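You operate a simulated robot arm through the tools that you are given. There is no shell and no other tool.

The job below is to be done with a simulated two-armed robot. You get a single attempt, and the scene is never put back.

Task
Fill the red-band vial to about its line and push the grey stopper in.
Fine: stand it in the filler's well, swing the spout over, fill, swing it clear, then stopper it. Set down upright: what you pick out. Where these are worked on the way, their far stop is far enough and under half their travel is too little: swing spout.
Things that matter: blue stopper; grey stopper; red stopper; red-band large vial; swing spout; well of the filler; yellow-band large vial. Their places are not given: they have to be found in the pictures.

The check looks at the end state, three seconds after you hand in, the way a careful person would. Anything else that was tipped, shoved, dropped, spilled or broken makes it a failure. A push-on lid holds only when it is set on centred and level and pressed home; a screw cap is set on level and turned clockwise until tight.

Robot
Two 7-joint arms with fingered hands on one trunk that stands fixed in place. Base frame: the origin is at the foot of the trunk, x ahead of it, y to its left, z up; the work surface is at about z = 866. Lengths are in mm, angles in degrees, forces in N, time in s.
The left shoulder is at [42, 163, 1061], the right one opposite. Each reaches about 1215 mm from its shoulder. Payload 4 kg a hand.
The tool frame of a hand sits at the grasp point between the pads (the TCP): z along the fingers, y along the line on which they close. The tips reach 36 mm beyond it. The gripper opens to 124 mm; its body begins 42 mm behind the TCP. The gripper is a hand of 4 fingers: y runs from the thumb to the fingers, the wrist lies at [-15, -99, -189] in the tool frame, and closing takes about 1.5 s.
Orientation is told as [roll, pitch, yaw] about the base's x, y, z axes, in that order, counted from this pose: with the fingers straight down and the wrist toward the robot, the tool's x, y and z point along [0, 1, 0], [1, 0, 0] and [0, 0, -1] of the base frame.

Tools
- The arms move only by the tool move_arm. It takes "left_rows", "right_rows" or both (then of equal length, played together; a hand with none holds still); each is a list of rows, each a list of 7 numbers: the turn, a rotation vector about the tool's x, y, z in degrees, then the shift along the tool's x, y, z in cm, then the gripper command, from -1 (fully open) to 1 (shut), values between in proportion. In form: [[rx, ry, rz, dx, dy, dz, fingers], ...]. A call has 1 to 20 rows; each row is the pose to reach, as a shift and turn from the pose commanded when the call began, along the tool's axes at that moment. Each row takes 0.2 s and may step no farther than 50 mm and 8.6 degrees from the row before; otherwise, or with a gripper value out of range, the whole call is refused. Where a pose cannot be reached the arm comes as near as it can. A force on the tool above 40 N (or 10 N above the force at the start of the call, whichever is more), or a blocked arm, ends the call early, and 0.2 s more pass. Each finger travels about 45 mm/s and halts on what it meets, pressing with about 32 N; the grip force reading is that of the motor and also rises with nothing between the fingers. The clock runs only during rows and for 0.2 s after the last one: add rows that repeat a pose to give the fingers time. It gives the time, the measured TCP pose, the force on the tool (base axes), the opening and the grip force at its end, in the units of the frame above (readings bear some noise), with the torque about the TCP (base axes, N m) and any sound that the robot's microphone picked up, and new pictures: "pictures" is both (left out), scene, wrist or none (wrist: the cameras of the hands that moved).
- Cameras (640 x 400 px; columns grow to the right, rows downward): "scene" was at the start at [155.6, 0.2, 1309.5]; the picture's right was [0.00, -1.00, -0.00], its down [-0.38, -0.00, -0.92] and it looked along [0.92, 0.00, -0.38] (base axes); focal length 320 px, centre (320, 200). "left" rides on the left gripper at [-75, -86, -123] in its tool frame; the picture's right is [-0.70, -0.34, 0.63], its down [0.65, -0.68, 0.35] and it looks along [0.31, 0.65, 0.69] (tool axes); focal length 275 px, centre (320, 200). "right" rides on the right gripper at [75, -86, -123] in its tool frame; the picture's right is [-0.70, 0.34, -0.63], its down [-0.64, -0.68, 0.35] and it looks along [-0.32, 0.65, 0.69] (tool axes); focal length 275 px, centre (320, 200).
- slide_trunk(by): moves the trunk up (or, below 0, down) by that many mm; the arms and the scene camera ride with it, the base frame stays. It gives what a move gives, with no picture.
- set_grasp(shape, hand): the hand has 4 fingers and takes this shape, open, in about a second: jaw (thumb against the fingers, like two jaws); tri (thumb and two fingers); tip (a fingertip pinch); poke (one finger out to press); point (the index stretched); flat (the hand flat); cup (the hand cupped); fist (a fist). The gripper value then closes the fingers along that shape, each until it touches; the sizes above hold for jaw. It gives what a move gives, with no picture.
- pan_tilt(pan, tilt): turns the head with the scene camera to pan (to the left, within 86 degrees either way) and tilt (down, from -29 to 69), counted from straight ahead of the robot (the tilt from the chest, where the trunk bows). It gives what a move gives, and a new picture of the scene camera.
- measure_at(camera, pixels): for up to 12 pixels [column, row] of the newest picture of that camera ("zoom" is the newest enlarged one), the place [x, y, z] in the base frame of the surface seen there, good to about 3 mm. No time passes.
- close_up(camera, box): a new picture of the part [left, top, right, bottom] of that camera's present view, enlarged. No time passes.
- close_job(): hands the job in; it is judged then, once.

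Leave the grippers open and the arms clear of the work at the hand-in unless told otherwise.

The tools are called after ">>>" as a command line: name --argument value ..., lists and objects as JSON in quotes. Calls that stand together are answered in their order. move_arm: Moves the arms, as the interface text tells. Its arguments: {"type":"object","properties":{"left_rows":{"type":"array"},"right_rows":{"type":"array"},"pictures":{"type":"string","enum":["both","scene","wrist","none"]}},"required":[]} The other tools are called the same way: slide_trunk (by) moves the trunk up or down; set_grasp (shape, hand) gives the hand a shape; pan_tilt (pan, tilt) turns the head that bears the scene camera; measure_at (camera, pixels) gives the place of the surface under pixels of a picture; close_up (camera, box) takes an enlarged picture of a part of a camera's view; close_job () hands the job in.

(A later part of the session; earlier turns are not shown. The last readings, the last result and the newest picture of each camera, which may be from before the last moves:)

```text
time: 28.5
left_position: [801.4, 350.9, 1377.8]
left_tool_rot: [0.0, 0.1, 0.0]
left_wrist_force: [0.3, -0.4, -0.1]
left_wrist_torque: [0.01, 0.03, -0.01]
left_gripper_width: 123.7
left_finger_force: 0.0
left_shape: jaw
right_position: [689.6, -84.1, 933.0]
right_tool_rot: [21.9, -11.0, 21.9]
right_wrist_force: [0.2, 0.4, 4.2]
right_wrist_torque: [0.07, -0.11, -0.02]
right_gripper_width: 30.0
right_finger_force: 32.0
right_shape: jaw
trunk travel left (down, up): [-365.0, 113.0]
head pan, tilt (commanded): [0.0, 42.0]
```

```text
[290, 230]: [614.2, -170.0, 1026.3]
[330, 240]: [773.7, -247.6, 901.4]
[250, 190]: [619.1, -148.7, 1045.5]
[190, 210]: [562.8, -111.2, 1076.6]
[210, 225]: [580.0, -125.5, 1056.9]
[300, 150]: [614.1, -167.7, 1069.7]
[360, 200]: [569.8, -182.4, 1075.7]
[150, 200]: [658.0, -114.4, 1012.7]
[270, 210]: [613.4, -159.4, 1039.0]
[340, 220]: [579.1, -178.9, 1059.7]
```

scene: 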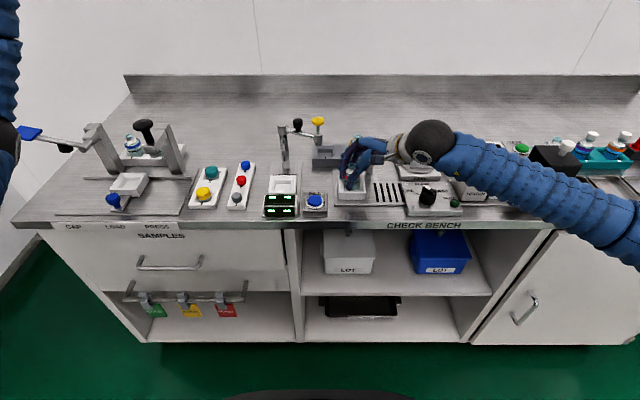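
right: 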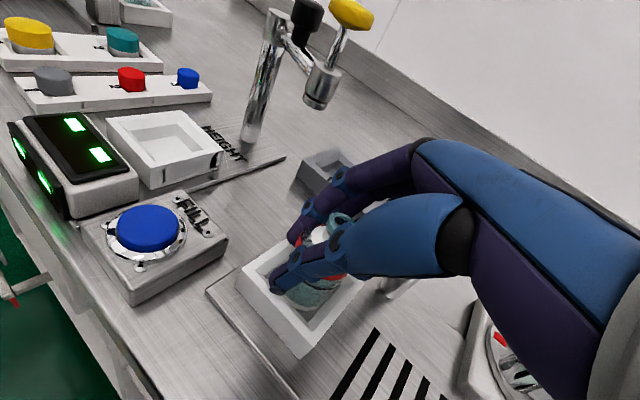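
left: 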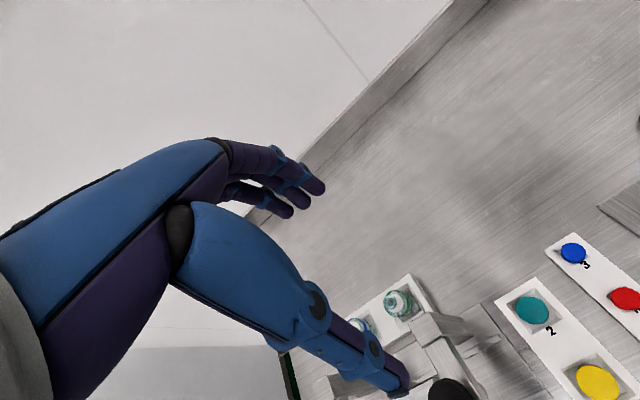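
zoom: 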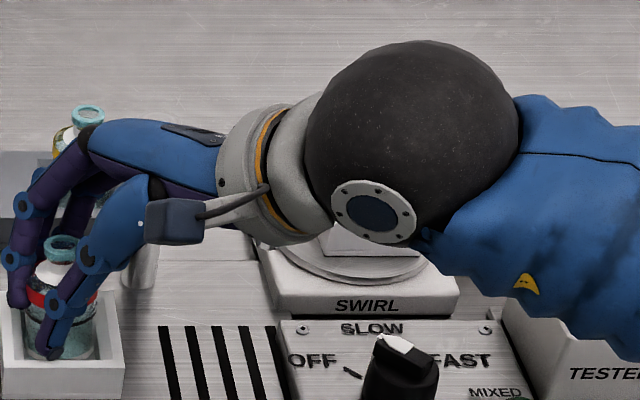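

There is no contact near the knob; the wrist is about 50 mm to the near side of it and higher. I open the fingers slowly to let the vial settle in the well.

>>> move_arm --right_rows '[[0, 0, 0, 0, 0, 0, 0.5], [0, 0, 0, 0, 0, 0, 0.45], [0, 0, 0, 0, 0, 0, 0.4], [0, 0, 0, 0, 0, 0, 0.35], [0, 0, 0, 0, 0, 0, 0.3], [0, 0, 0, 0, 0, 0, 0.25], [0, 0, 0, 0, 0, 0, 0.15], [0, 0, 0, 0, 0, 0, 0.05], [0, 0, 0, 0, 0, 0, 0.0], [0, 0, 0, 0, 0, 0, 0.0]]' --pictures "both"

>>> close_up --camera "scene" --box '[335, 150, 375, 200]'

>>> close_up --camera "right" --box '[220, 190, 370, 340]'

```text
time: 30.7
left_position: [801.6, 350.3, 1377.1]
left_tool_rot: [0.0, 0.0, 0.1]
left_wrist_force: [0.1, -0.2, -0.1]
left_wrist_torque: [-0.02, -0.01, 0.05]
left_gripper_width: 123.4
left_finger_force: 0.0
left_shape: jaw
right_position: [690.1, -82.8, 932.4]
right_tool_rot: [22.0, -10.9, 21.8]
right_wrist_force: [0.7, -0.4, 0.4]
right_wrist_torque: [-0.01, 0.0, -0.01]
right_gripper_width: 62.0
right_finger_force: 0.0
right_shape: jaw
trunk travel left (down, up): [-365.0, 113.0]
head pan, tilt (commanded): [0.0, 42.0]
```

scene: 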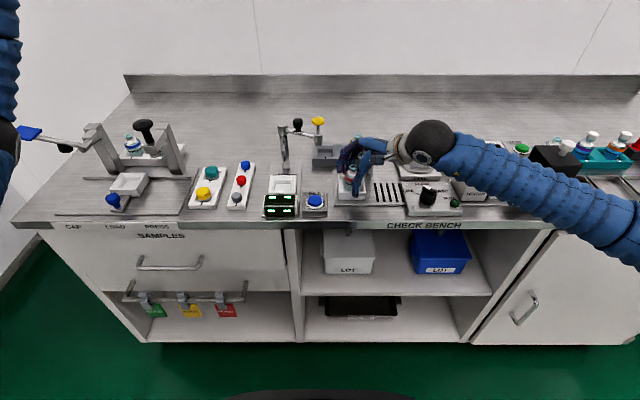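
right: 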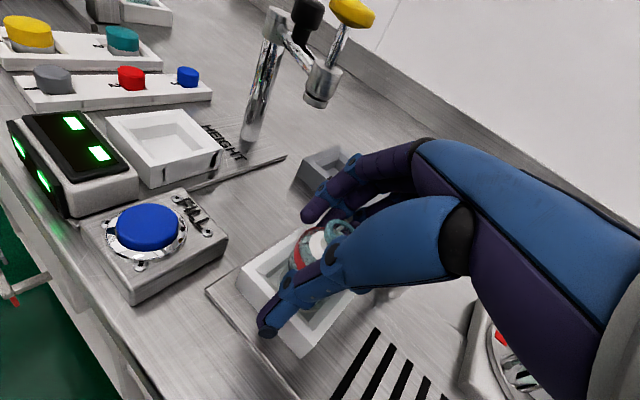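

```text
8.00 times, centred on (355, 175) of scene
```

zoom: 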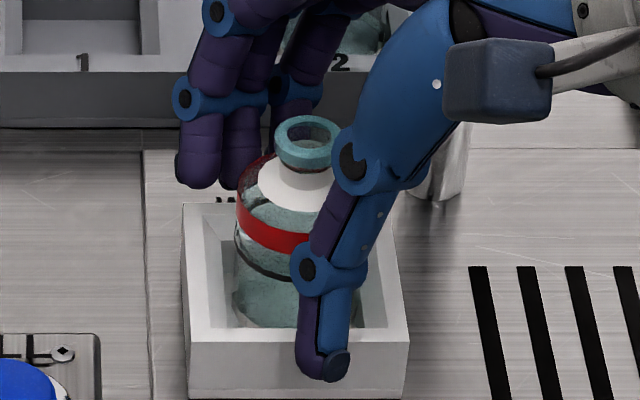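

```text
2.67 times, centred on (295, 265) of right
```

zoom: 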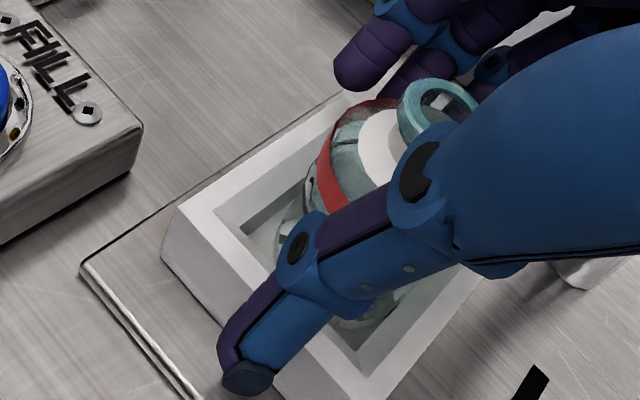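

The fingers are open to 62 mm, and the vial looks like it is still leaning slightly on the thumb. I open a bit more, to about 85 mm, and look again.

>>> move_arm --right_rows '[[0, 0, 0, 0, 0, 0, -0.15], [0, 0, 0, 0, 0, 0, -0.3], [0, 0, 0, 0, 0, 0, -0.37], [0, 0, 0, 0, 0, 0, -0.37]]' --pictures "both"

>>> close_up --camera "scene" --box '[335, 150, 375, 200]'

>>> close_up --camera "right" --box '[220, 190, 370, 340]'

```text
time: 31.7
left_position: [801.7, 350.8, 1377.3]
left_tool_rot: [0.0, -0.1, 0.0]
left_wrist_force: [0.0, 0.6, -0.1]
left_wrist_torque: [0.01, 0.03, 0.0]
left_gripper_width: 123.6
left_finger_force: 0.0
left_shape: jaw
right_position: [689.5, -81.8, 931.0]
right_tool_rot: [21.9, -10.9, 22.0]
right_wrist_force: [0.9, 0.9, 0.1]
right_wrist_torque: [-0.03, 0.02, -0.01]
right_gripper_width: 84.4
right_finger_force: 0.1
right_shape: jaw
trunk travel left (down, up): [-365.0, 113.0]
head pan, tilt (commanded): [0.0, 42.0]
```

scene: 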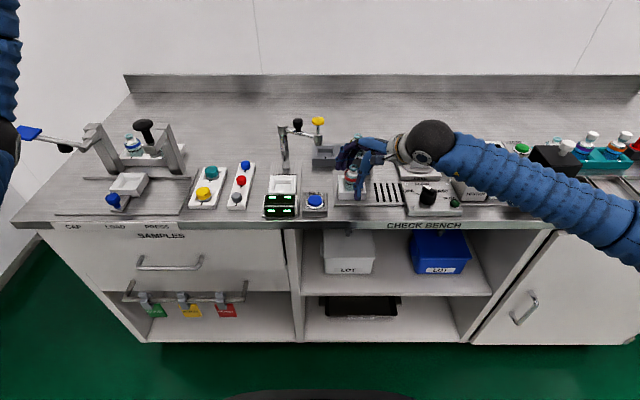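
right: 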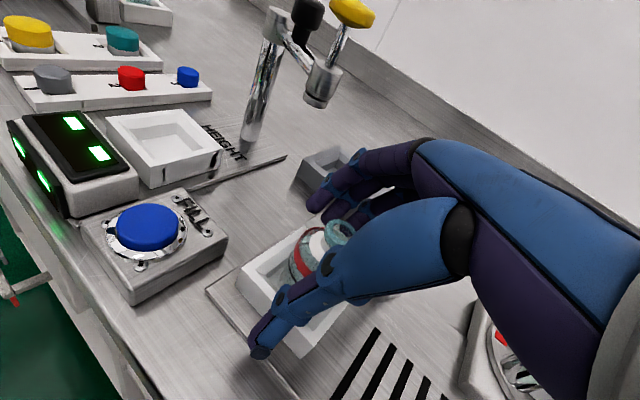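

```text
8.00 times, centred on (355, 175) of scene
```

zoom: 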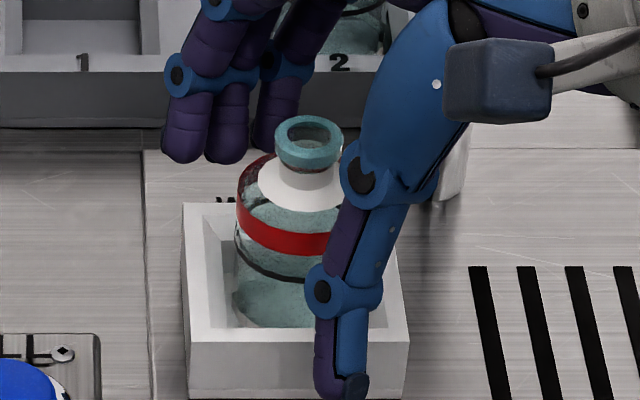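

```text
2.67 times, centred on (295, 265) of right
```

zoom: 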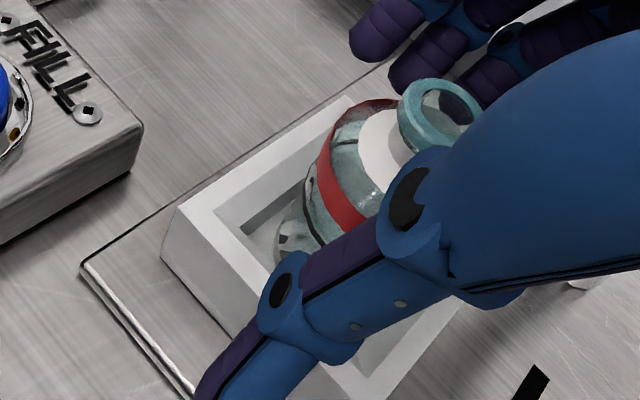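

The vial is free, but it may still be leaning, perhaps with the base on a sloped side of the well. I measure its rim and band to get its pose.

>>> close_up --camera "scene" --box '[337, 155, 372, 195]'

```text
10.00 times, centred on (354, 175) of scene
```

zoom: 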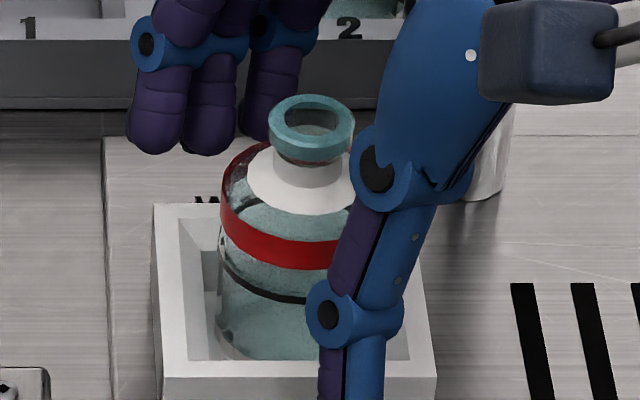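

>>> measure_at --camera "zoom" --pixels '[[275, 128], [310, 152], [345, 125], [310, 105], [225, 205], [245, 245], [290, 262], [325, 262], [260, 195], [310, 205], [225, 290], [300, 345]]'

```text
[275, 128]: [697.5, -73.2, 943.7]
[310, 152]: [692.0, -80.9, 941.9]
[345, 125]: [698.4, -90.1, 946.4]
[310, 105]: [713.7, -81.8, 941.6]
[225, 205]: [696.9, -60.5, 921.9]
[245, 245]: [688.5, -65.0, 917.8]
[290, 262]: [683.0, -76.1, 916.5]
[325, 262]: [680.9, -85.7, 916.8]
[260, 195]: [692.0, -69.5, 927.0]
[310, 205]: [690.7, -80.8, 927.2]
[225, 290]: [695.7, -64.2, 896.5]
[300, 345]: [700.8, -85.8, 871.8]
```

Rim centre (702.5,-81.7,943.5) and band centre (701.5,-80.5) agree, so the vial stands upright in the well on the floor. I lift the open right hand straight up, slowly at first.

>>> move_arm --right_rows '[[0, 0, 0, 0.36, 0.19, -0.91, -0.37], [0, 0, 0, 0.73, 0.38, -1.82, -0.37], [0, 0, 0, 1.46, 0.76, -3.65, -0.37], [0, 0, 0, 2.55, 1.34, -6.38, -0.37], [0, 0, 0, 4.0, 2.1, -10.0, -0.37], [0, 0, 0, 5.5, 2.86, -13.7, -0.37], [0, 0, 0, 6.56, 3.43, -16.4, -0.37]]' --pictures "both"

>>> close_up --camera "scene" --box '[320, 120, 420, 210]'

```text
time: 33.3
left_position: [801.2, 350.9, 1377.0]
left_tool_rot: [0.0, 0.0, 0.0]
left_wrist_force: [-0.2, 0.5, 0.3]
left_wrist_torque: [-0.01, -0.02, 0.03]
left_gripper_width: 123.7
left_finger_force: 0.0
left_shape: jaw
right_position: [692.4, -83.5, 1111.6]
right_tool_rot: [21.9, -10.9, 21.9]
right_wrist_force: [0.4, -0.1, 0.3]
right_wrist_torque: [-0.01, 0.01, -0.01]
right_gripper_width: 84.6
right_finger_force: 0.0
right_shape: jaw
trunk travel left (down, up): [-365.0, 113.0]
head pan, tilt (commanded): [0.0, 42.0]
```

scene: 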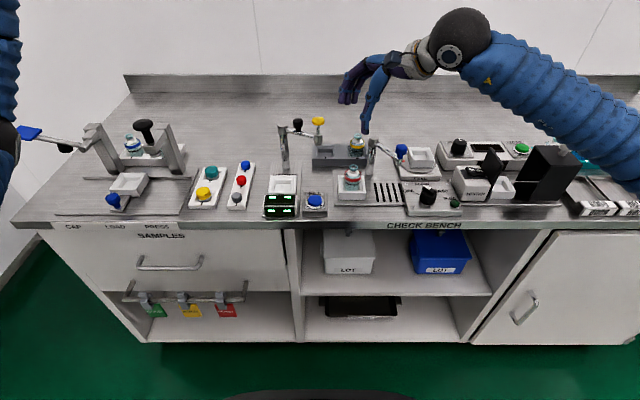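
right: 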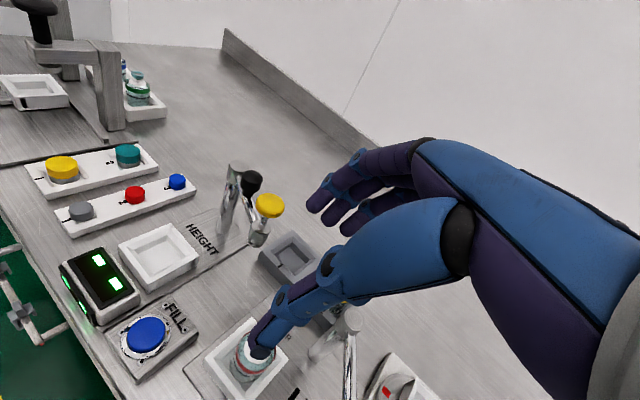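

```text
4.44 times, centred on (370, 165) of scene
```

zoom: 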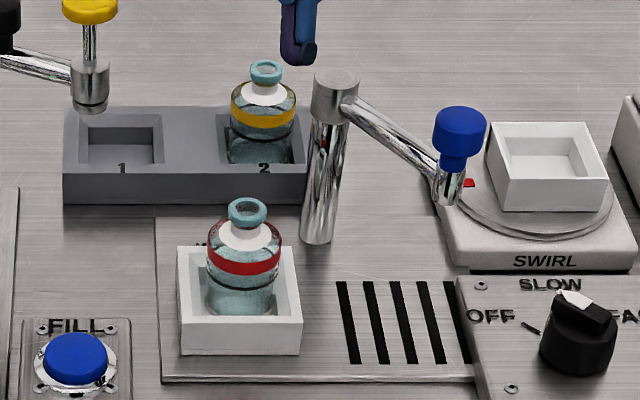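

The vial stands upright in the well, with the spout still parked to the right. I move the right hand up and to the right side of the knob, return it to the plain downward pose, and then set a pointing shape for pushing.

>>> move_arm --right_rows '[[1.32, -4.71, 4.73, -2.31, -1.04, -1.54, -0.37], [2.64, -9.43, 9.46, -4.62, -2.09, -3.08, -0.37], [3.95, -14.14, 14.2, -6.92, -3.13, -4.61, -0.37], [5.27, -18.86, 18.93, -9.23, -4.18, -6.15, -0.37], [6.59, -23.57, 23.66, -11.54, -5.22, -7.69, -0.37], [6.59, -23.57, 23.66, -11.54, -5.22, -7.69, -0.37]]' --pictures "none"

>>> set_grasp --shape "point" --hand "right"

>>> close_up --camera "scene" --box '[320, 60, 480, 210]'

>>> close_up --camera "right" --box '[0, 0, 640, 400]'

```text
time: 34.7
left_position: [799.6, 351.7, 1376.9]
left_tool_rot: [0.0, -0.1, -0.1]
left_wrist_force: [0.0, 0.1, -0.1]
left_wrist_torque: [0.01, 0.01, 0.0]
left_gripper_width: 123.6
left_finger_force: 0.3
left_shape: jaw
right_position: [688.0, -230.7, 1128.4]
right_tool_rot: [0.0, 0.3, -0.2]
right_wrist_force: [0.2, 0.5, 0.1]
right_wrist_torque: [0.0, 0.01, -0.03]
right_gripper_width: 84.8
right_finger_force: 0.1
right_shape: jaw
trunk travel left (down, up): [-365.0, 113.0]
head pan, tilt (commanded): [0.0, 42.0]
```

```text
time: 35.6
left_position: [801.0, 351.2, 1377.2]
left_tool_rot: [0.0, 0.1, 0.0]
left_wrist_force: [0.9, -0.8, -0.3]
left_wrist_torque: [0.0, 0.01, 0.01]
left_gripper_width: 123.7
left_finger_force: 0.2
left_shape: jaw
right_position: [687.6, -230.8, 1128.5]
right_tool_rot: [0.1, 0.2, -0.1]
right_wrist_force: [0.0, -0.2, 0.6]
right_wrist_torque: [-0.01, -0.02, -0.01]
right_gripper_width: 116.1
right_finger_force: 0.0
right_shape: point
trunk travel left (down, up): [-365.0, 113.0]
head pan, tilt (commanded): [0.0, 42.0]
```

```text
2.67 times, centred on (400, 135) of scene
```

zoom: 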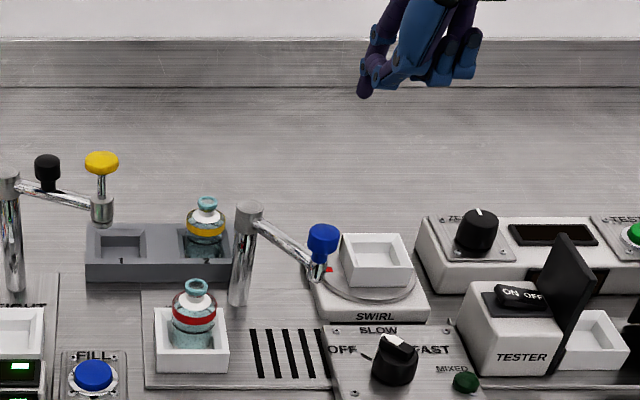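

```text
1.00 times, centred on (320, 200) of right (not enlarged: the box is as wide or as high as the picture)
```

zoom: 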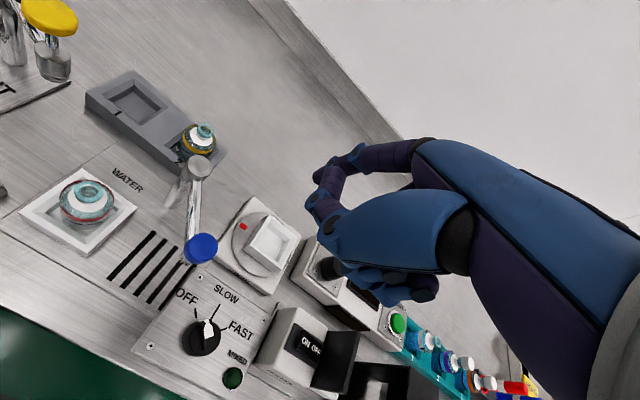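

The index finger seems to be the leftmost, lowest point at (365,95) in the scene zoom. I re-zoom to measure its tip.

>>> close_up --camera "scene" --box '[380, 50, 450, 110]'

>>> measure_at --camera "zoom" --pixels '[[320, 200], [100, 200], [80, 250]]'

```text
6.67 times, centred on (415, 80) of scene
```

zoom: 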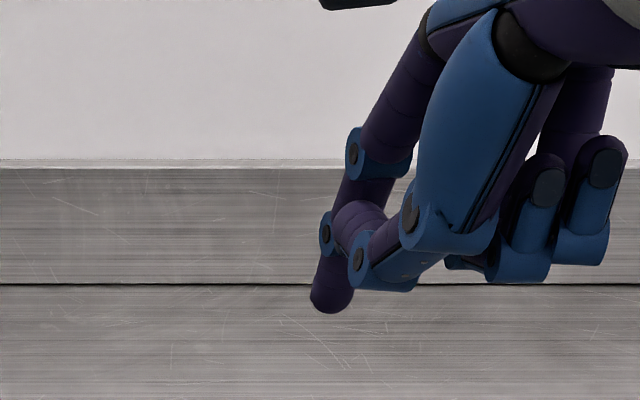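

```text
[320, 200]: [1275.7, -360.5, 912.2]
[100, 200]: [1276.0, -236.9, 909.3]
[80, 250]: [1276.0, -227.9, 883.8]
```

>>> measure_at --camera "zoom" --pixels '[[330, 303], [318, 295], [342, 290], [330, 270], [385, 280], [520, 272], [590, 255], [400, 240], [360, 190], [460, 120]]'

```text
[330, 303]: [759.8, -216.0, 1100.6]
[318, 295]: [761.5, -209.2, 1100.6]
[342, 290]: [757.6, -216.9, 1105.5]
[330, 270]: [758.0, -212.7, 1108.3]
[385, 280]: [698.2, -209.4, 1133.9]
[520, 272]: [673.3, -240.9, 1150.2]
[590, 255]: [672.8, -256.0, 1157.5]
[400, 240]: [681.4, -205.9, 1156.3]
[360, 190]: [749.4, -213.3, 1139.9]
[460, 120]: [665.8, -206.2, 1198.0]
```

In the pointing shape the index tip is about +77 mm in x, +17 mm in y and −30 mm in z from the TCP, and all other fingers are higher. I will place the index just to the right of the knob at tip height ≈986 and push along the arc. First I move there.

>>> move_arm --right_rows '[[0, 0, 0, 0.2, -1.4, 2.7, -1], [0, 0, 0, 0.34, -2.8, 5.5, -1], [0, 0, 0, 0.5, -4.2, 8.3, -1], [0, 0, 0, 0.6, -5.56, 10.5, -1], [0, 0, 0, 0.6, -5.56, 10.5, -1]]' --pictures "both"

>>> close_up --camera "scene" --box '[350, 100, 450, 190]'

```text
time: 36.8
left_position: [802.1, 351.0, 1377.1]
left_tool_rot: [0.0, -0.1, -0.1]
left_wrist_force: [-0.1, 0.4, 0.5]
left_wrist_torque: [-0.01, 0.01, -0.03]
left_gripper_width: 123.8
left_finger_force: 0.1
left_shape: jaw
right_position: [634.5, -225.1, 1023.7]
right_tool_rot: [0.0, 0.2, 0.0]
right_wrist_force: [-0.1, 0.1, 1.0]
right_wrist_torque: [-0.02, 0.0, 0.02]
right_gripper_width: 116.0
right_finger_force: 0.0
right_shape: point
trunk travel left (down, up): [-365.0, 113.0]
head pan, tilt (commanded): [0.0, 42.0]
```

scene: 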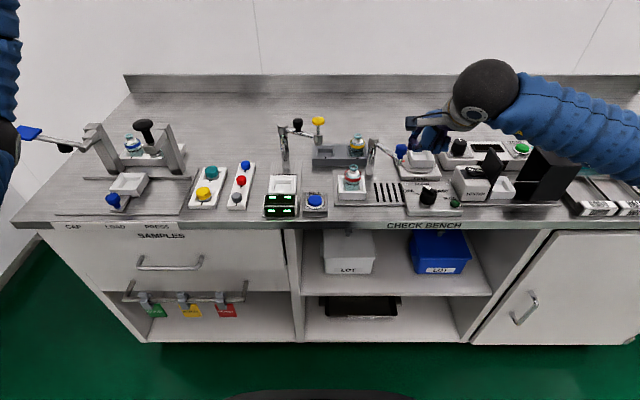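
right: 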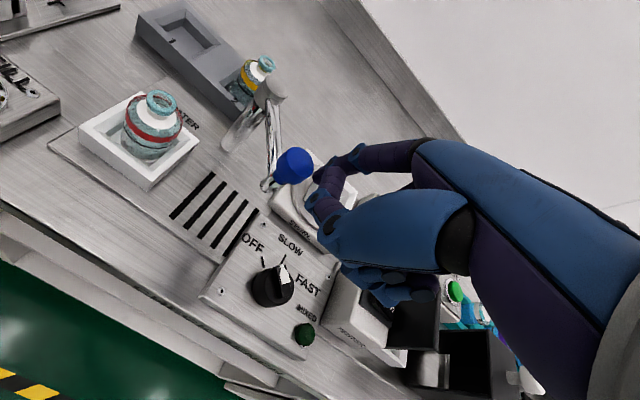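

```text
4.44 times, centred on (400, 145) of scene
```

zoom: 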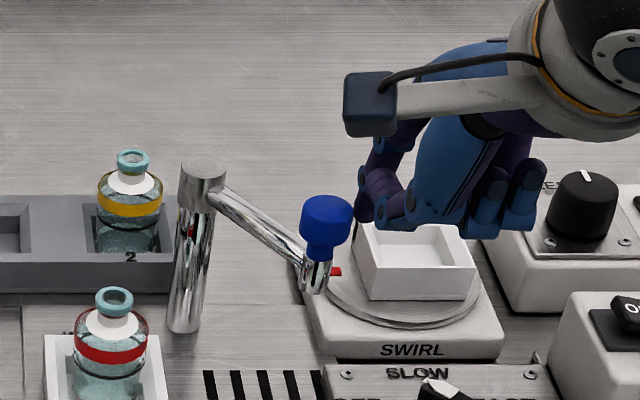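

The index is just to the right of the knob. I measure both to confirm height and gap.

>>> measure_at --camera "zoom" --pixels '[[362, 216], [358, 205], [368, 200], [325, 205], [348, 215], [325, 240], [303, 215], [400, 215], [395, 228]]'

```text
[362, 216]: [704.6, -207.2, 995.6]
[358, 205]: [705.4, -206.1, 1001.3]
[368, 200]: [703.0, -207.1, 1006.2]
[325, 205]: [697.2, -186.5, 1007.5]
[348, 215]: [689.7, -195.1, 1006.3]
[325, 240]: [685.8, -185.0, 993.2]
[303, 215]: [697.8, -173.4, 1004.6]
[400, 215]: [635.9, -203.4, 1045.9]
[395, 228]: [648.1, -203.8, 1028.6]
```

The index overlaps the knob's height by about 15 mm, with a 4 mm gap. I push the knob along its arc toward the well for about half the swing, then check.

>>> move_arm --right_rows '[[0, 0, 0, 0.45, -0.3, 0.3, -1], [0, 0, 0, 0.89, -0.63, 0.3, -1], [0, 0, 0, 1.73, -1.43, 0.3, -1], [0, 0, 0, 2.62, -2.09, 0.3, -1], [0, 0, 0, 3.3, -2.5, 0.3, -1], [0, 0, 0, 4.01, -2.82, 0.3, -1], [0, 0, 0, 4.75, -3.1, 0.3, -1], [0, 0, 0, 5.51, -3.3, 0.3, -1]]' --pictures "both"

>>> close_up --camera "scene" --box '[330, 110, 430, 200]'

```text
time: 38.6
left_position: [801.5, 352.3, 1376.6]
left_tool_rot: [0.0, 0.0, 0.0]
left_wrist_force: [0.1, 0.6, 0.5]
left_wrist_torque: [-0.02, 0.01, -0.03]
left_gripper_width: 123.7
left_finger_force: 0.1
left_shape: jaw
right_position: [598.4, -169.4, 1022.2]
right_tool_rot: [0.1, 0.2, -0.1]
right_wrist_force: [-0.6, 0.4, -0.3]
right_wrist_torque: [0.02, 0.0, -0.04]
right_gripper_width: 116.1
right_finger_force: 0.0
right_shape: point
trunk travel left (down, up): [-365.0, 113.0]
head pan, tilt (commanded): [0.0, 42.0]
```

scene: 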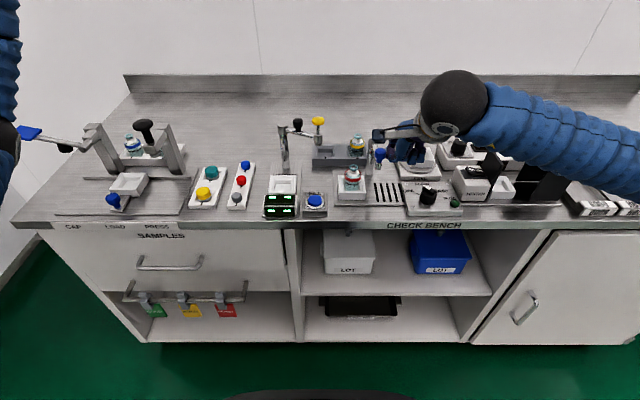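
right: 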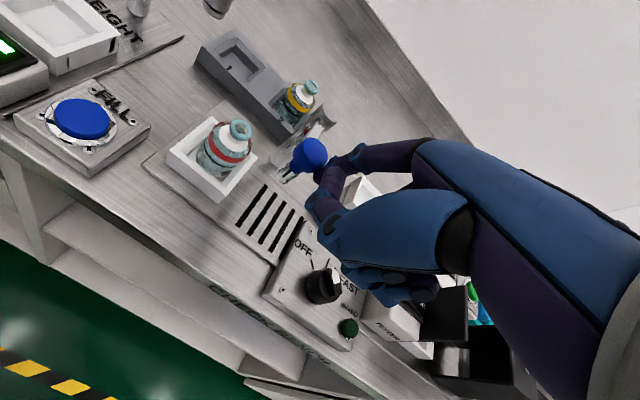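

```text
4.44 times, centred on (380, 155) of scene
```

zoom: 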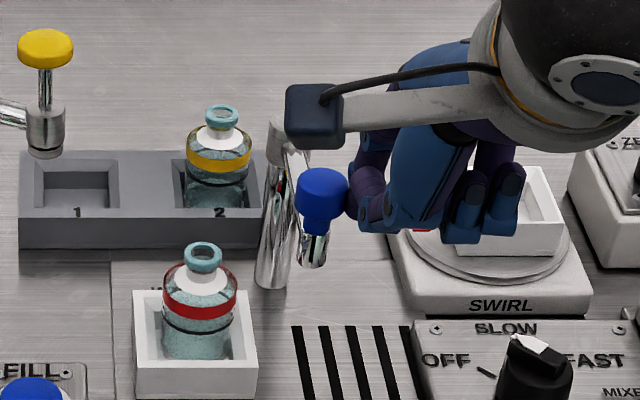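

The spout follows easily and is now about halfway. I continue the push toward the position over the vial.

>>> move_arm --right_rows '[[0, 0, 0, 0.75, 0.05, 0, -1], [0, 0, 0, 1.5, 0.1, 0, -1], [0, 0, 0, 2.3, 0.13, 0, -1], [0, 0, 0, 3.07, 0.16, 0, -1], [0, 0, 0, 3.84, 0.32, 0, -1], [0, 0, 0, 4.61, 0.49, 0, -1], [0, 0, 0, 5.3, 0.75, 0, -1], [0, 0, 0, 5.93, 1.0, 0, -1]]' --pictures "both"

>>> close_up --camera "scene" --box '[320, 120, 400, 200]'

```text
time: 40.4
left_position: [801.8, 352.5, 1376.3]
left_tool_rot: [0.0, 0.0, 0.0]
left_wrist_force: [-0.1, -0.2, -0.3]
left_wrist_torque: [0.0, -0.01, -0.01]
left_gripper_width: 123.7
left_finger_force: 0.1
left_shape: jaw
right_position: [610.0, -110.4, 1021.5]
right_tool_rot: [0.0, 0.2, 0.0]
right_wrist_force: [-0.3, -0.3, 0.3]
right_wrist_torque: [-0.01, 0.03, 0.03]
right_gripper_width: 116.2
right_finger_force: 0.0
right_shape: point
trunk travel left (down, up): [-365.0, 113.0]
head pan, tilt (commanded): [0.0, 42.0]
```

scene: 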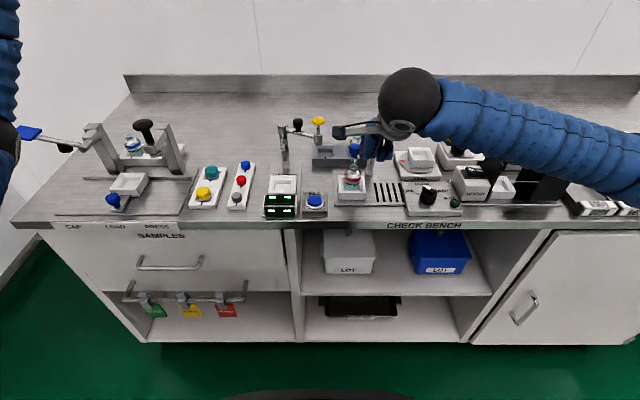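
right: 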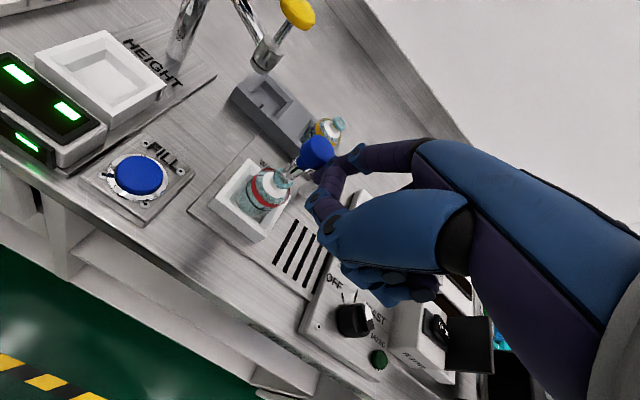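

```text
5.00 times, centred on (360, 160) of scene
```

zoom: 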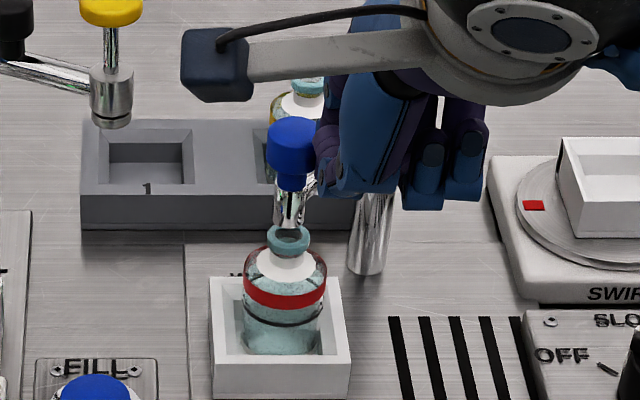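

The spout is nearly over the vial mouth, with no stop felt yet. I measure the spout and the rim.

>>> measure_at --camera "zoom" --pixels '[[290, 140], [270, 145], [310, 145], [290, 205], [290, 218], [280, 215], [300, 215], [288, 252], [270, 243], [307, 243], [335, 165]]'

>>> close_up --camera "right" --box '[230, 120, 340, 240]'

```text
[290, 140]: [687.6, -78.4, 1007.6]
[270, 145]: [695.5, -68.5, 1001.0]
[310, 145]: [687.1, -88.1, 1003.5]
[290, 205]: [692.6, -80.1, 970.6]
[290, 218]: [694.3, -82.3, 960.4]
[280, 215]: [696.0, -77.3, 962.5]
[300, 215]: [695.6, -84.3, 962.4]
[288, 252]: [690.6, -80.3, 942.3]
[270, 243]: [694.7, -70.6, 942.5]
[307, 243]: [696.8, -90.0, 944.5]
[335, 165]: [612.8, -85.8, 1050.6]
```

```text
3.33 times, centred on (285, 180) of right
```

zoom: 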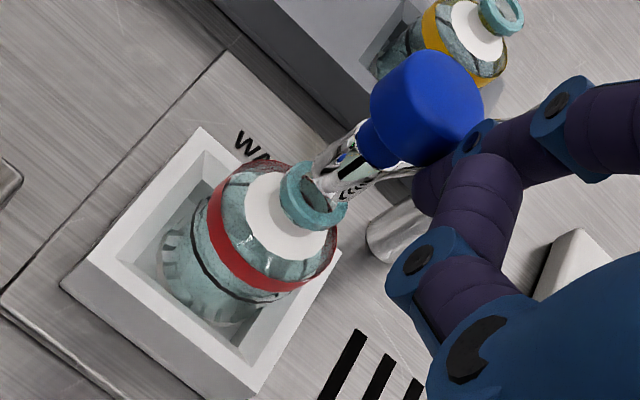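

The spout tip is at about (700,-81), centred over the rim at (702.5,-81) with about 14 mm vertical gap. I nudge it about 3 mm further to feel whether this is the far stop.

>>> move_arm --right_rows '[[0, 0, 0, 0.12, 0.1, 0, -1], [0, 0, 0, 0.24, 0.2, 0, -1], [0, 0, 0, 0.24, 0.2, 0, -1]]' --pictures "none"

>>> close_up --camera "scene" --box '[320, 120, 400, 200]'

>>> measure_at --camera "zoom" --pixels '[[290, 140], [270, 145], [310, 145], [290, 205], [290, 218], [280, 215], [300, 215], [288, 252], [270, 243], [307, 243], [335, 165]]'

```text
time: 41.2
left_position: [801.4, 350.8, 1377.1]
left_tool_rot: [0.1, 0.0, 0.0]
left_wrist_force: [-0.5, 0.6, -0.7]
left_wrist_torque: [-0.02, 0.0, 0.01]
left_gripper_width: 123.9
left_finger_force: 0.1
left_shape: jaw
right_position: [611.3, -108.6, 1021.8]
right_tool_rot: [-0.1, 0.0, 0.1]
right_wrist_force: [-2.2, -2.1, 1.0]
right_wrist_torque: [-0.04, -0.02, -0.17]
right_gripper_width: 116.4
right_finger_force: 0.1
right_shape: point
trunk travel left (down, up): [-365.0, 113.0]
head pan, tilt (commanded): [0.0, 42.0]
```

```text
5.00 times, centred on (360, 160) of scene
```

zoom: 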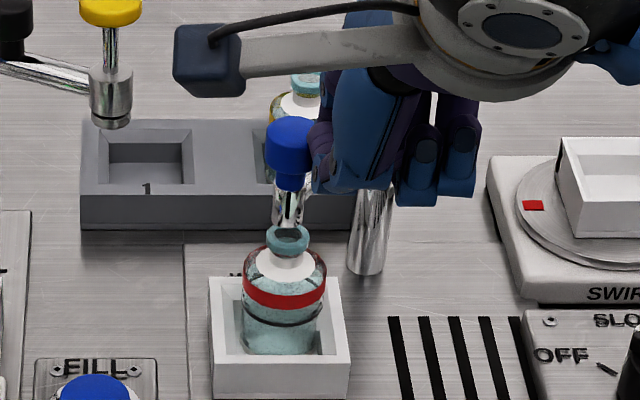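

```text
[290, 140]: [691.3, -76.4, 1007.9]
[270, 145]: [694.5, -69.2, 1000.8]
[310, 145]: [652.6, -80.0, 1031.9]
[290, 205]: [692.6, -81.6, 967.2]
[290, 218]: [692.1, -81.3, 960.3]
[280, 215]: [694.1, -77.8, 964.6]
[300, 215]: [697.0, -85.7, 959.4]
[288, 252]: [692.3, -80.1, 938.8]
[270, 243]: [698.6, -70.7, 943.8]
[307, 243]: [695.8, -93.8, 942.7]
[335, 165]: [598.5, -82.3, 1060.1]
```

A light 3 N resistance shows this is the far stop, with the spout centred over the vial. I back the right hand off to the right and up, clear of the work.

>>> move_arm --right_rows '[[0, 0, 0, -1.0, -0.3, 0, -1], [0, 0, 0, -2.5, -0.5, 0, -1], [0, 0, 0, -3.5, -0.5, -3, -1], [0, 0, 0, -4.5, -0.5, -7, -1], [0, 0, 0, -7, -0.5, -10, -1], [0, 0, 0, -11, -0.5, -12, -1], [0, 0, 0, -15, -0.5, -13, -1], [0, 0, 0, -19, -0.5, -14, -1]]' --pictures "both"

>>> close_up --camera "scene" --box '[320, 120, 400, 200]'

```text
time: 43.0
left_position: [801.0, 350.7, 1377.5]
left_tool_rot: [0.1, -0.1, 0.0]
left_wrist_force: [-0.7, -0.6, -0.4]
left_wrist_torque: [0.01, -0.02, 0.03]
left_gripper_width: 123.7
left_finger_force: 0.0
left_shape: jaw
right_position: [604.9, -296.8, 1162.1]
right_tool_rot: [0.2, 0.1, 0.1]
right_wrist_force: [0.2, 0.7, 0.2]
right_wrist_torque: [-0.03, -0.03, -0.01]
right_gripper_width: 116.3
right_finger_force: 0.0
right_shape: point
trunk travel left (down, up): [-365.0, 113.0]
head pan, tilt (commanded): [0.0, 42.0]
```

scene: 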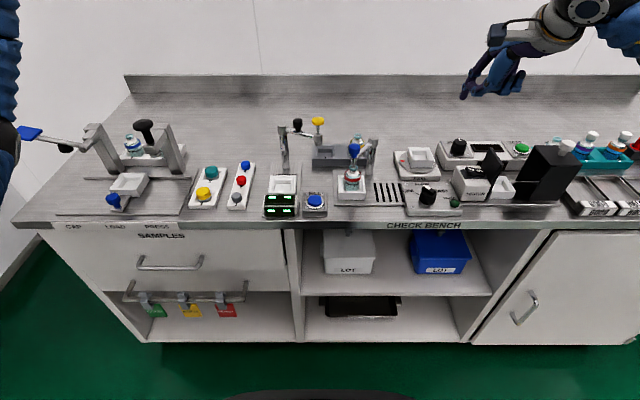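
right: 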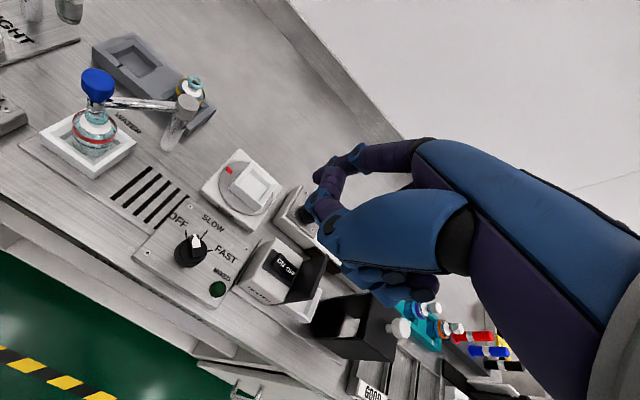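

```text
5.00 times, centred on (360, 160) of scene
```

zoom: 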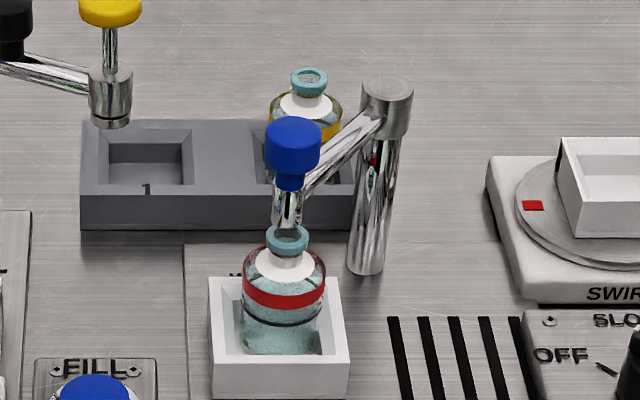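

The spout stays over the vial. Next I set the left hand to the poke shape and bring it over toward the FILL button at about (631,8,896), staying high.

>>> set_grasp --shape "poke" --hand "left"

>>> move_arm --left_rows '[[0, 0, 0, -2.7, -2.3, 2.5, -1], [0, 0, 0, -5.4, -4.6, 5, -1], [0, 0, 0, -8.1, -6.9, 7.5, -1], [0, 0, 0, -10.8, -9.2, 10, -1], [0, 0, 0, -13.5, -11.5, 12.5, -1], [0, 0, 0, -16.2, -13.8, 15, -1], [0, 0, 0, -18.9, -16.1, 17.5, -1], [0, 0, 0, -21.6, -18.4, 20, -1], [0, 0, 0, -24.3, -20.7, 22.5, -1], [0, 0, 0, -27.1, -23.1, 24.7, -1], [0, 0, 0, -27.1, -23.1, 24.7, -1]]' --pictures "both"

>>> close_up --camera "scene" --box '[200, 60, 400, 220]'

```text
time: 43.9
left_position: [801.4, 350.4, 1377.6]
left_tool_rot: [-0.1, 0.1, 0.0]
left_wrist_force: [-0.1, -1.2, 0.7]
left_wrist_torque: [-0.04, 0.0, -0.01]
left_gripper_width: 0.0
left_finger_force: 0.1
left_shape: poke
right_position: [605.5, -295.5, 1162.2]
right_tool_rot: [0.1, 0.2, 0.0]
right_wrist_force: [0.2, 0.2, -0.2]
right_wrist_torque: [0.0, 0.0, 0.02]
right_gripper_width: 116.2
right_finger_force: 0.0
right_shape: point
trunk travel left (down, up): [-365.0, 113.0]
head pan, tilt (commanded): [0.0, 42.0]
```

```text
time: 46.3
left_position: [570.9, 80.2, 1129.4]
left_tool_rot: [0.0, 0.0, 0.0]
left_wrist_force: [-0.1, 0.7, 0.3]
left_wrist_torque: [-0.01, 0.01, 0.06]
left_gripper_width: 0.0
left_finger_force: 0.1
left_shape: poke
right_position: [604.6, -296.6, 1162.5]
right_tool_rot: [0.0, 0.2, 0.1]
right_wrist_force: [0.0, 0.7, -0.3]
right_wrist_torque: [-0.03, -0.01, 0.0]
right_gripper_width: 116.4
right_finger_force: 0.0
right_shape: point
trunk travel left (down, up): [-365.0, 113.0]
head pan, tilt (commanded): [0.0, 42.0]
```

scene: 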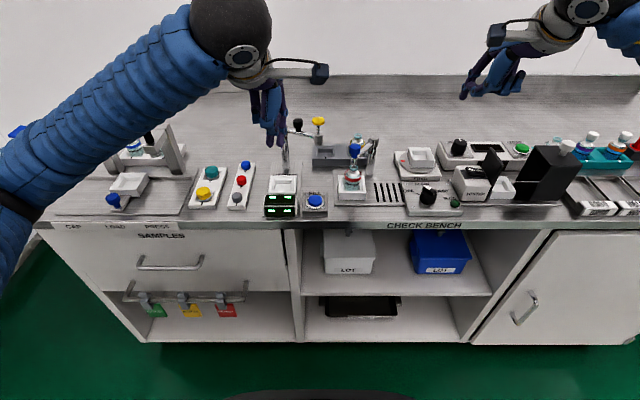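
left: 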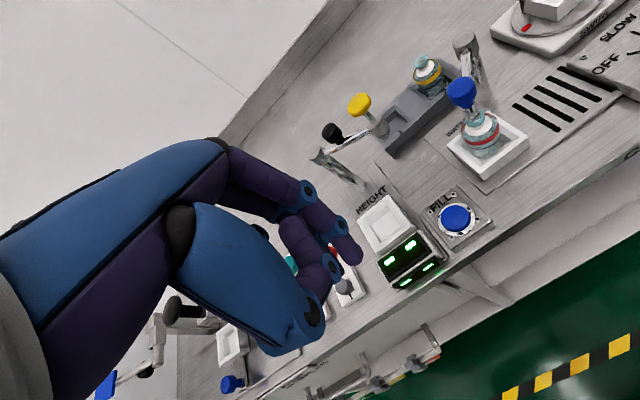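

```text
2.50 times, centred on (300, 140) of scene
```

zoom: 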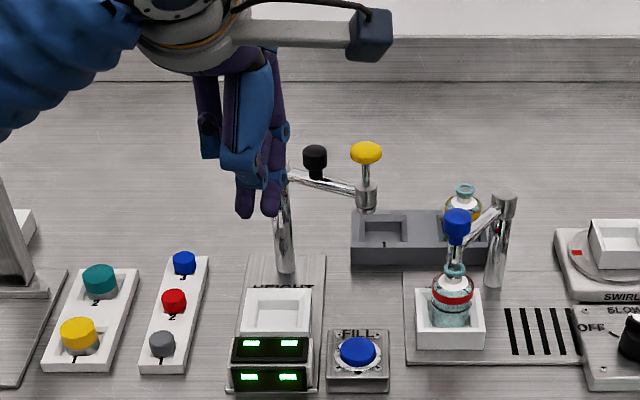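

I measure the poking fingertip positions.

>>> close_up --camera "scene" --box '[255, 80, 305, 155]'

>>> close_up --camera "left" --box '[220, 140, 400, 370]'

>>> measure_at --camera "left" --pixels '[[350, 252], [345, 243], [325, 283], [315, 310], [300, 190], [456, 217], [440, 222], [470, 210], [310, 330]]'

>>> measure_at --camera "scene" --pixels '[[277, 145], [287, 145], [268, 135], [285, 130], [280, 110], [315, 200], [310, 202], [320, 202], [315, 207]]'

```text
5.33 times, centred on (280, 118) of scene
```

zoom: 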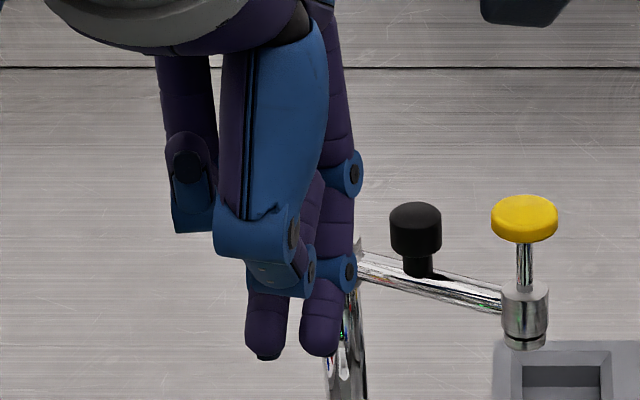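

```text
1.74 times, centred on (310, 255) of left
```

zoom: 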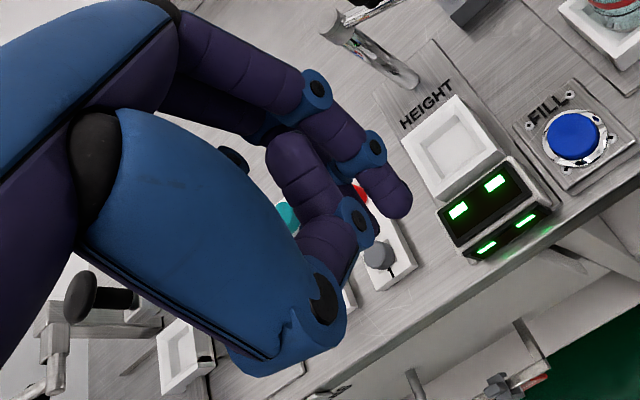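

```text
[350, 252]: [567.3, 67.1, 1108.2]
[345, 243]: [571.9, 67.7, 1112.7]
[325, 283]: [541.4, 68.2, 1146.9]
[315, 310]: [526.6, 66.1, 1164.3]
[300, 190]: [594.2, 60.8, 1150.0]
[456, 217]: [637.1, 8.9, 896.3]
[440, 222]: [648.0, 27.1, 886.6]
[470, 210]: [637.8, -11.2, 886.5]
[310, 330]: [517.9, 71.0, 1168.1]
```

```text
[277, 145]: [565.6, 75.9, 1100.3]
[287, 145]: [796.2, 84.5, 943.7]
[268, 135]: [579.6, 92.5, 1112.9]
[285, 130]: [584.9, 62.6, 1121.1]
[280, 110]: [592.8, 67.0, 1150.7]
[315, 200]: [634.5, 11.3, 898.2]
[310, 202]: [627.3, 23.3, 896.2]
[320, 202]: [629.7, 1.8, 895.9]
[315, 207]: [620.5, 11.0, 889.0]
```

>>> measure_at --camera "scene" --pixels '[[270, 144], [270, 146], [280, 144], [280, 146], [270, 138], [280, 138], [273, 131], [259, 119], [263, 140]]'

```text
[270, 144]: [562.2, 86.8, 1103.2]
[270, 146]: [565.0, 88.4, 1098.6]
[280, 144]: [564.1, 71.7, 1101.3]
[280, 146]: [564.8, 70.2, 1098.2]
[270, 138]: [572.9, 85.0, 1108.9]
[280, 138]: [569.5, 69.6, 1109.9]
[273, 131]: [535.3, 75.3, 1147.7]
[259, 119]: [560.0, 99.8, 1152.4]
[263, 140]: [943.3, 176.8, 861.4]
```

Two fingertips form the poke, at about TCP ±9 mm in y and 34 mm below the TCP. I move the left hand above the FILL button (632,10) and come down to about 13 mm above it.

>>> move_arm --left_rows '[[0, 0, 0, -2.4, 2.0, 0, -1], [0, 0, 0, -4.8, 4.1, 0, -1], [0, 0, 0, -7.0, 6.1, 1.0, -1], [0, 0, 0, -7.0, 6.1, 5.0, -1], [0, 0, 0, -7.0, 6.1, 9.5, -1], [0, 0, 0, -7.0, 6.1, 14.0, -1], [0, 0, 0, -7.0, 6.1, 18.0, -1], [0, 0, 0, -7.0, 6.1, 18.0, -1]]' --pictures "both"

>>> close_up --camera "left" --box '[330, 40, 480, 170]'

>>> close_up --camera "right" --box '[40, 50, 160, 190]'

>>> close_up --camera "scene" --box '[270, 130, 390, 230]'

```text
time: 48.1
left_position: [629.7, 11.3, 946.8]
left_tool_rot: [0.0, 0.0, 0.0]
left_wrist_force: [0.0, -0.4, 0.2]
left_wrist_torque: [0.0, -0.03, 0.02]
left_gripper_width: 0.1
left_finger_force: 0.1
left_shape: poke
right_position: [604.9, -294.8, 1163.1]
right_tool_rot: [0.1, 0.2, 0.1]
right_wrist_force: [0.1, 0.1, 0.3]
right_wrist_torque: [-0.01, -0.01, -0.02]
right_gripper_width: 116.2
right_finger_force: 0.1
right_shape: point
trunk travel left (down, up): [-365.0, 113.0]
head pan, tilt (commanded): [0.0, 42.0]
```

scene: 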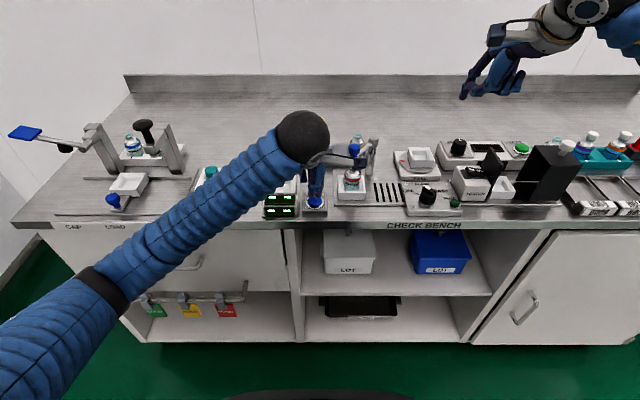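
left: 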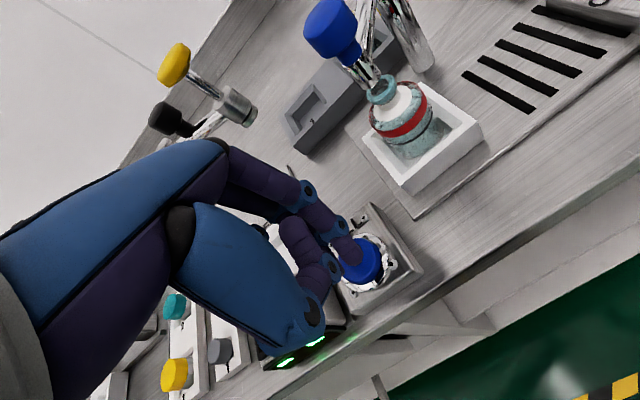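

```text
3.08 times, centred on (405, 105) of left
```

zoom: 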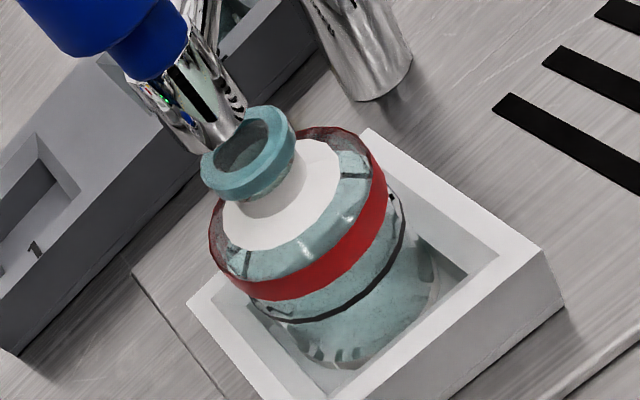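

```text
2.86 times, centred on (100, 120) of right
```

zoom: 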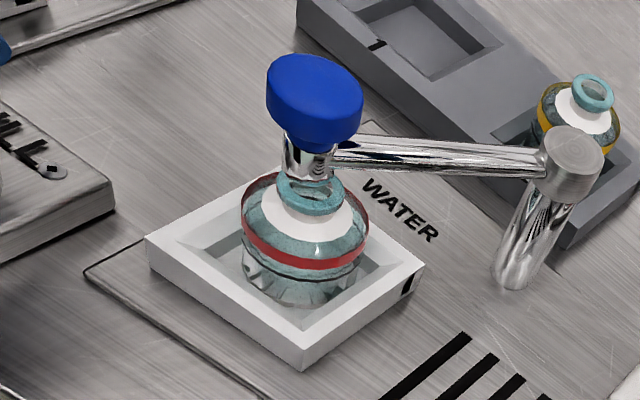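

```text
4.00 times, centred on (330, 180) of scene
```

zoom: 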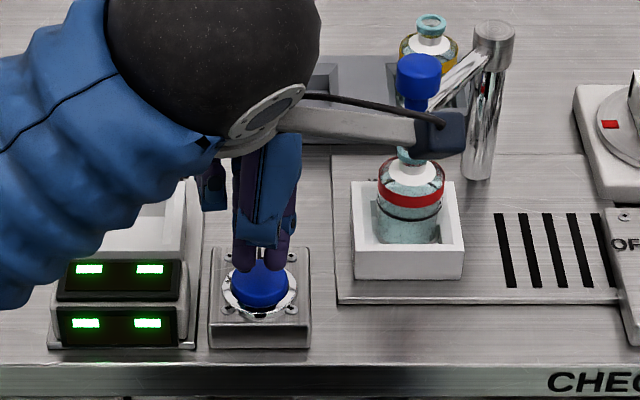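

The fingers hover over the button, and both the scene and left cameras see the vial with its line. Before pressing I check that the left forearm is clear of the stoppers and other items below it.

>>> measure_at --camera "scene" --pixels '[[265, 190], [235, 215], [200, 235], [170, 250], [225, 170], [180, 205], [130, 240], [285, 165], [311, 195], [318, 195]]'

```text
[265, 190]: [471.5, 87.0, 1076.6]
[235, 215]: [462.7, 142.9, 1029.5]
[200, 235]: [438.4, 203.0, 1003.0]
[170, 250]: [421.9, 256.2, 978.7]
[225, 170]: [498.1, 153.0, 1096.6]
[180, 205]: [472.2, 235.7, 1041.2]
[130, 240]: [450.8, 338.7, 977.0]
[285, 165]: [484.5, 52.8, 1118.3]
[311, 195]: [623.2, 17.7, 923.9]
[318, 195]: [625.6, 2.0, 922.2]
```

The forearm is in front of the bench edge and clear. I lower the fingertips 10 mm to just above or touching the button and read the force.

>>> move_arm --left_rows '[[0, 0, 0, 0, 0.1, 0.5, -1], [0, 0, 0, 0, 0.1, 1.0, -1]]' --pictures "none"

>>> close_up --camera "scene" --box '[300, 180, 335, 220]'

```text
time: 48.7
left_position: [631.2, 11.1, 938.5]
left_tool_rot: [-0.1, 0.1, 0.0]
left_wrist_force: [0.9, -0.2, -0.1]
left_wrist_torque: [-0.01, 0.04, 0.05]
left_gripper_width: 0.0
left_finger_force: 0.0
left_shape: poke
right_position: [605.4, -295.5, 1161.4]
right_tool_rot: [0.0, 0.2, -0.1]
right_wrist_force: [-0.1, -0.5, -1.3]
right_wrist_torque: [0.02, 0.0, 0.01]
right_gripper_width: 116.3
right_finger_force: 0.0
right_shape: point
trunk travel left (down, up): [-365.0, 113.0]
head pan, tilt (commanded): [0.0, 42.0]
```

```text
10.00 times, centred on (318, 200) of scene
```

zoom: 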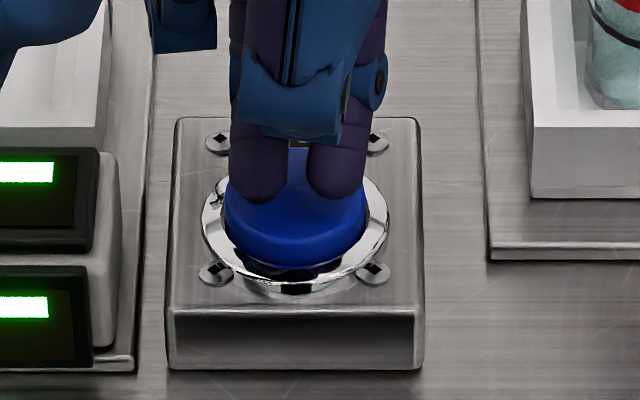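

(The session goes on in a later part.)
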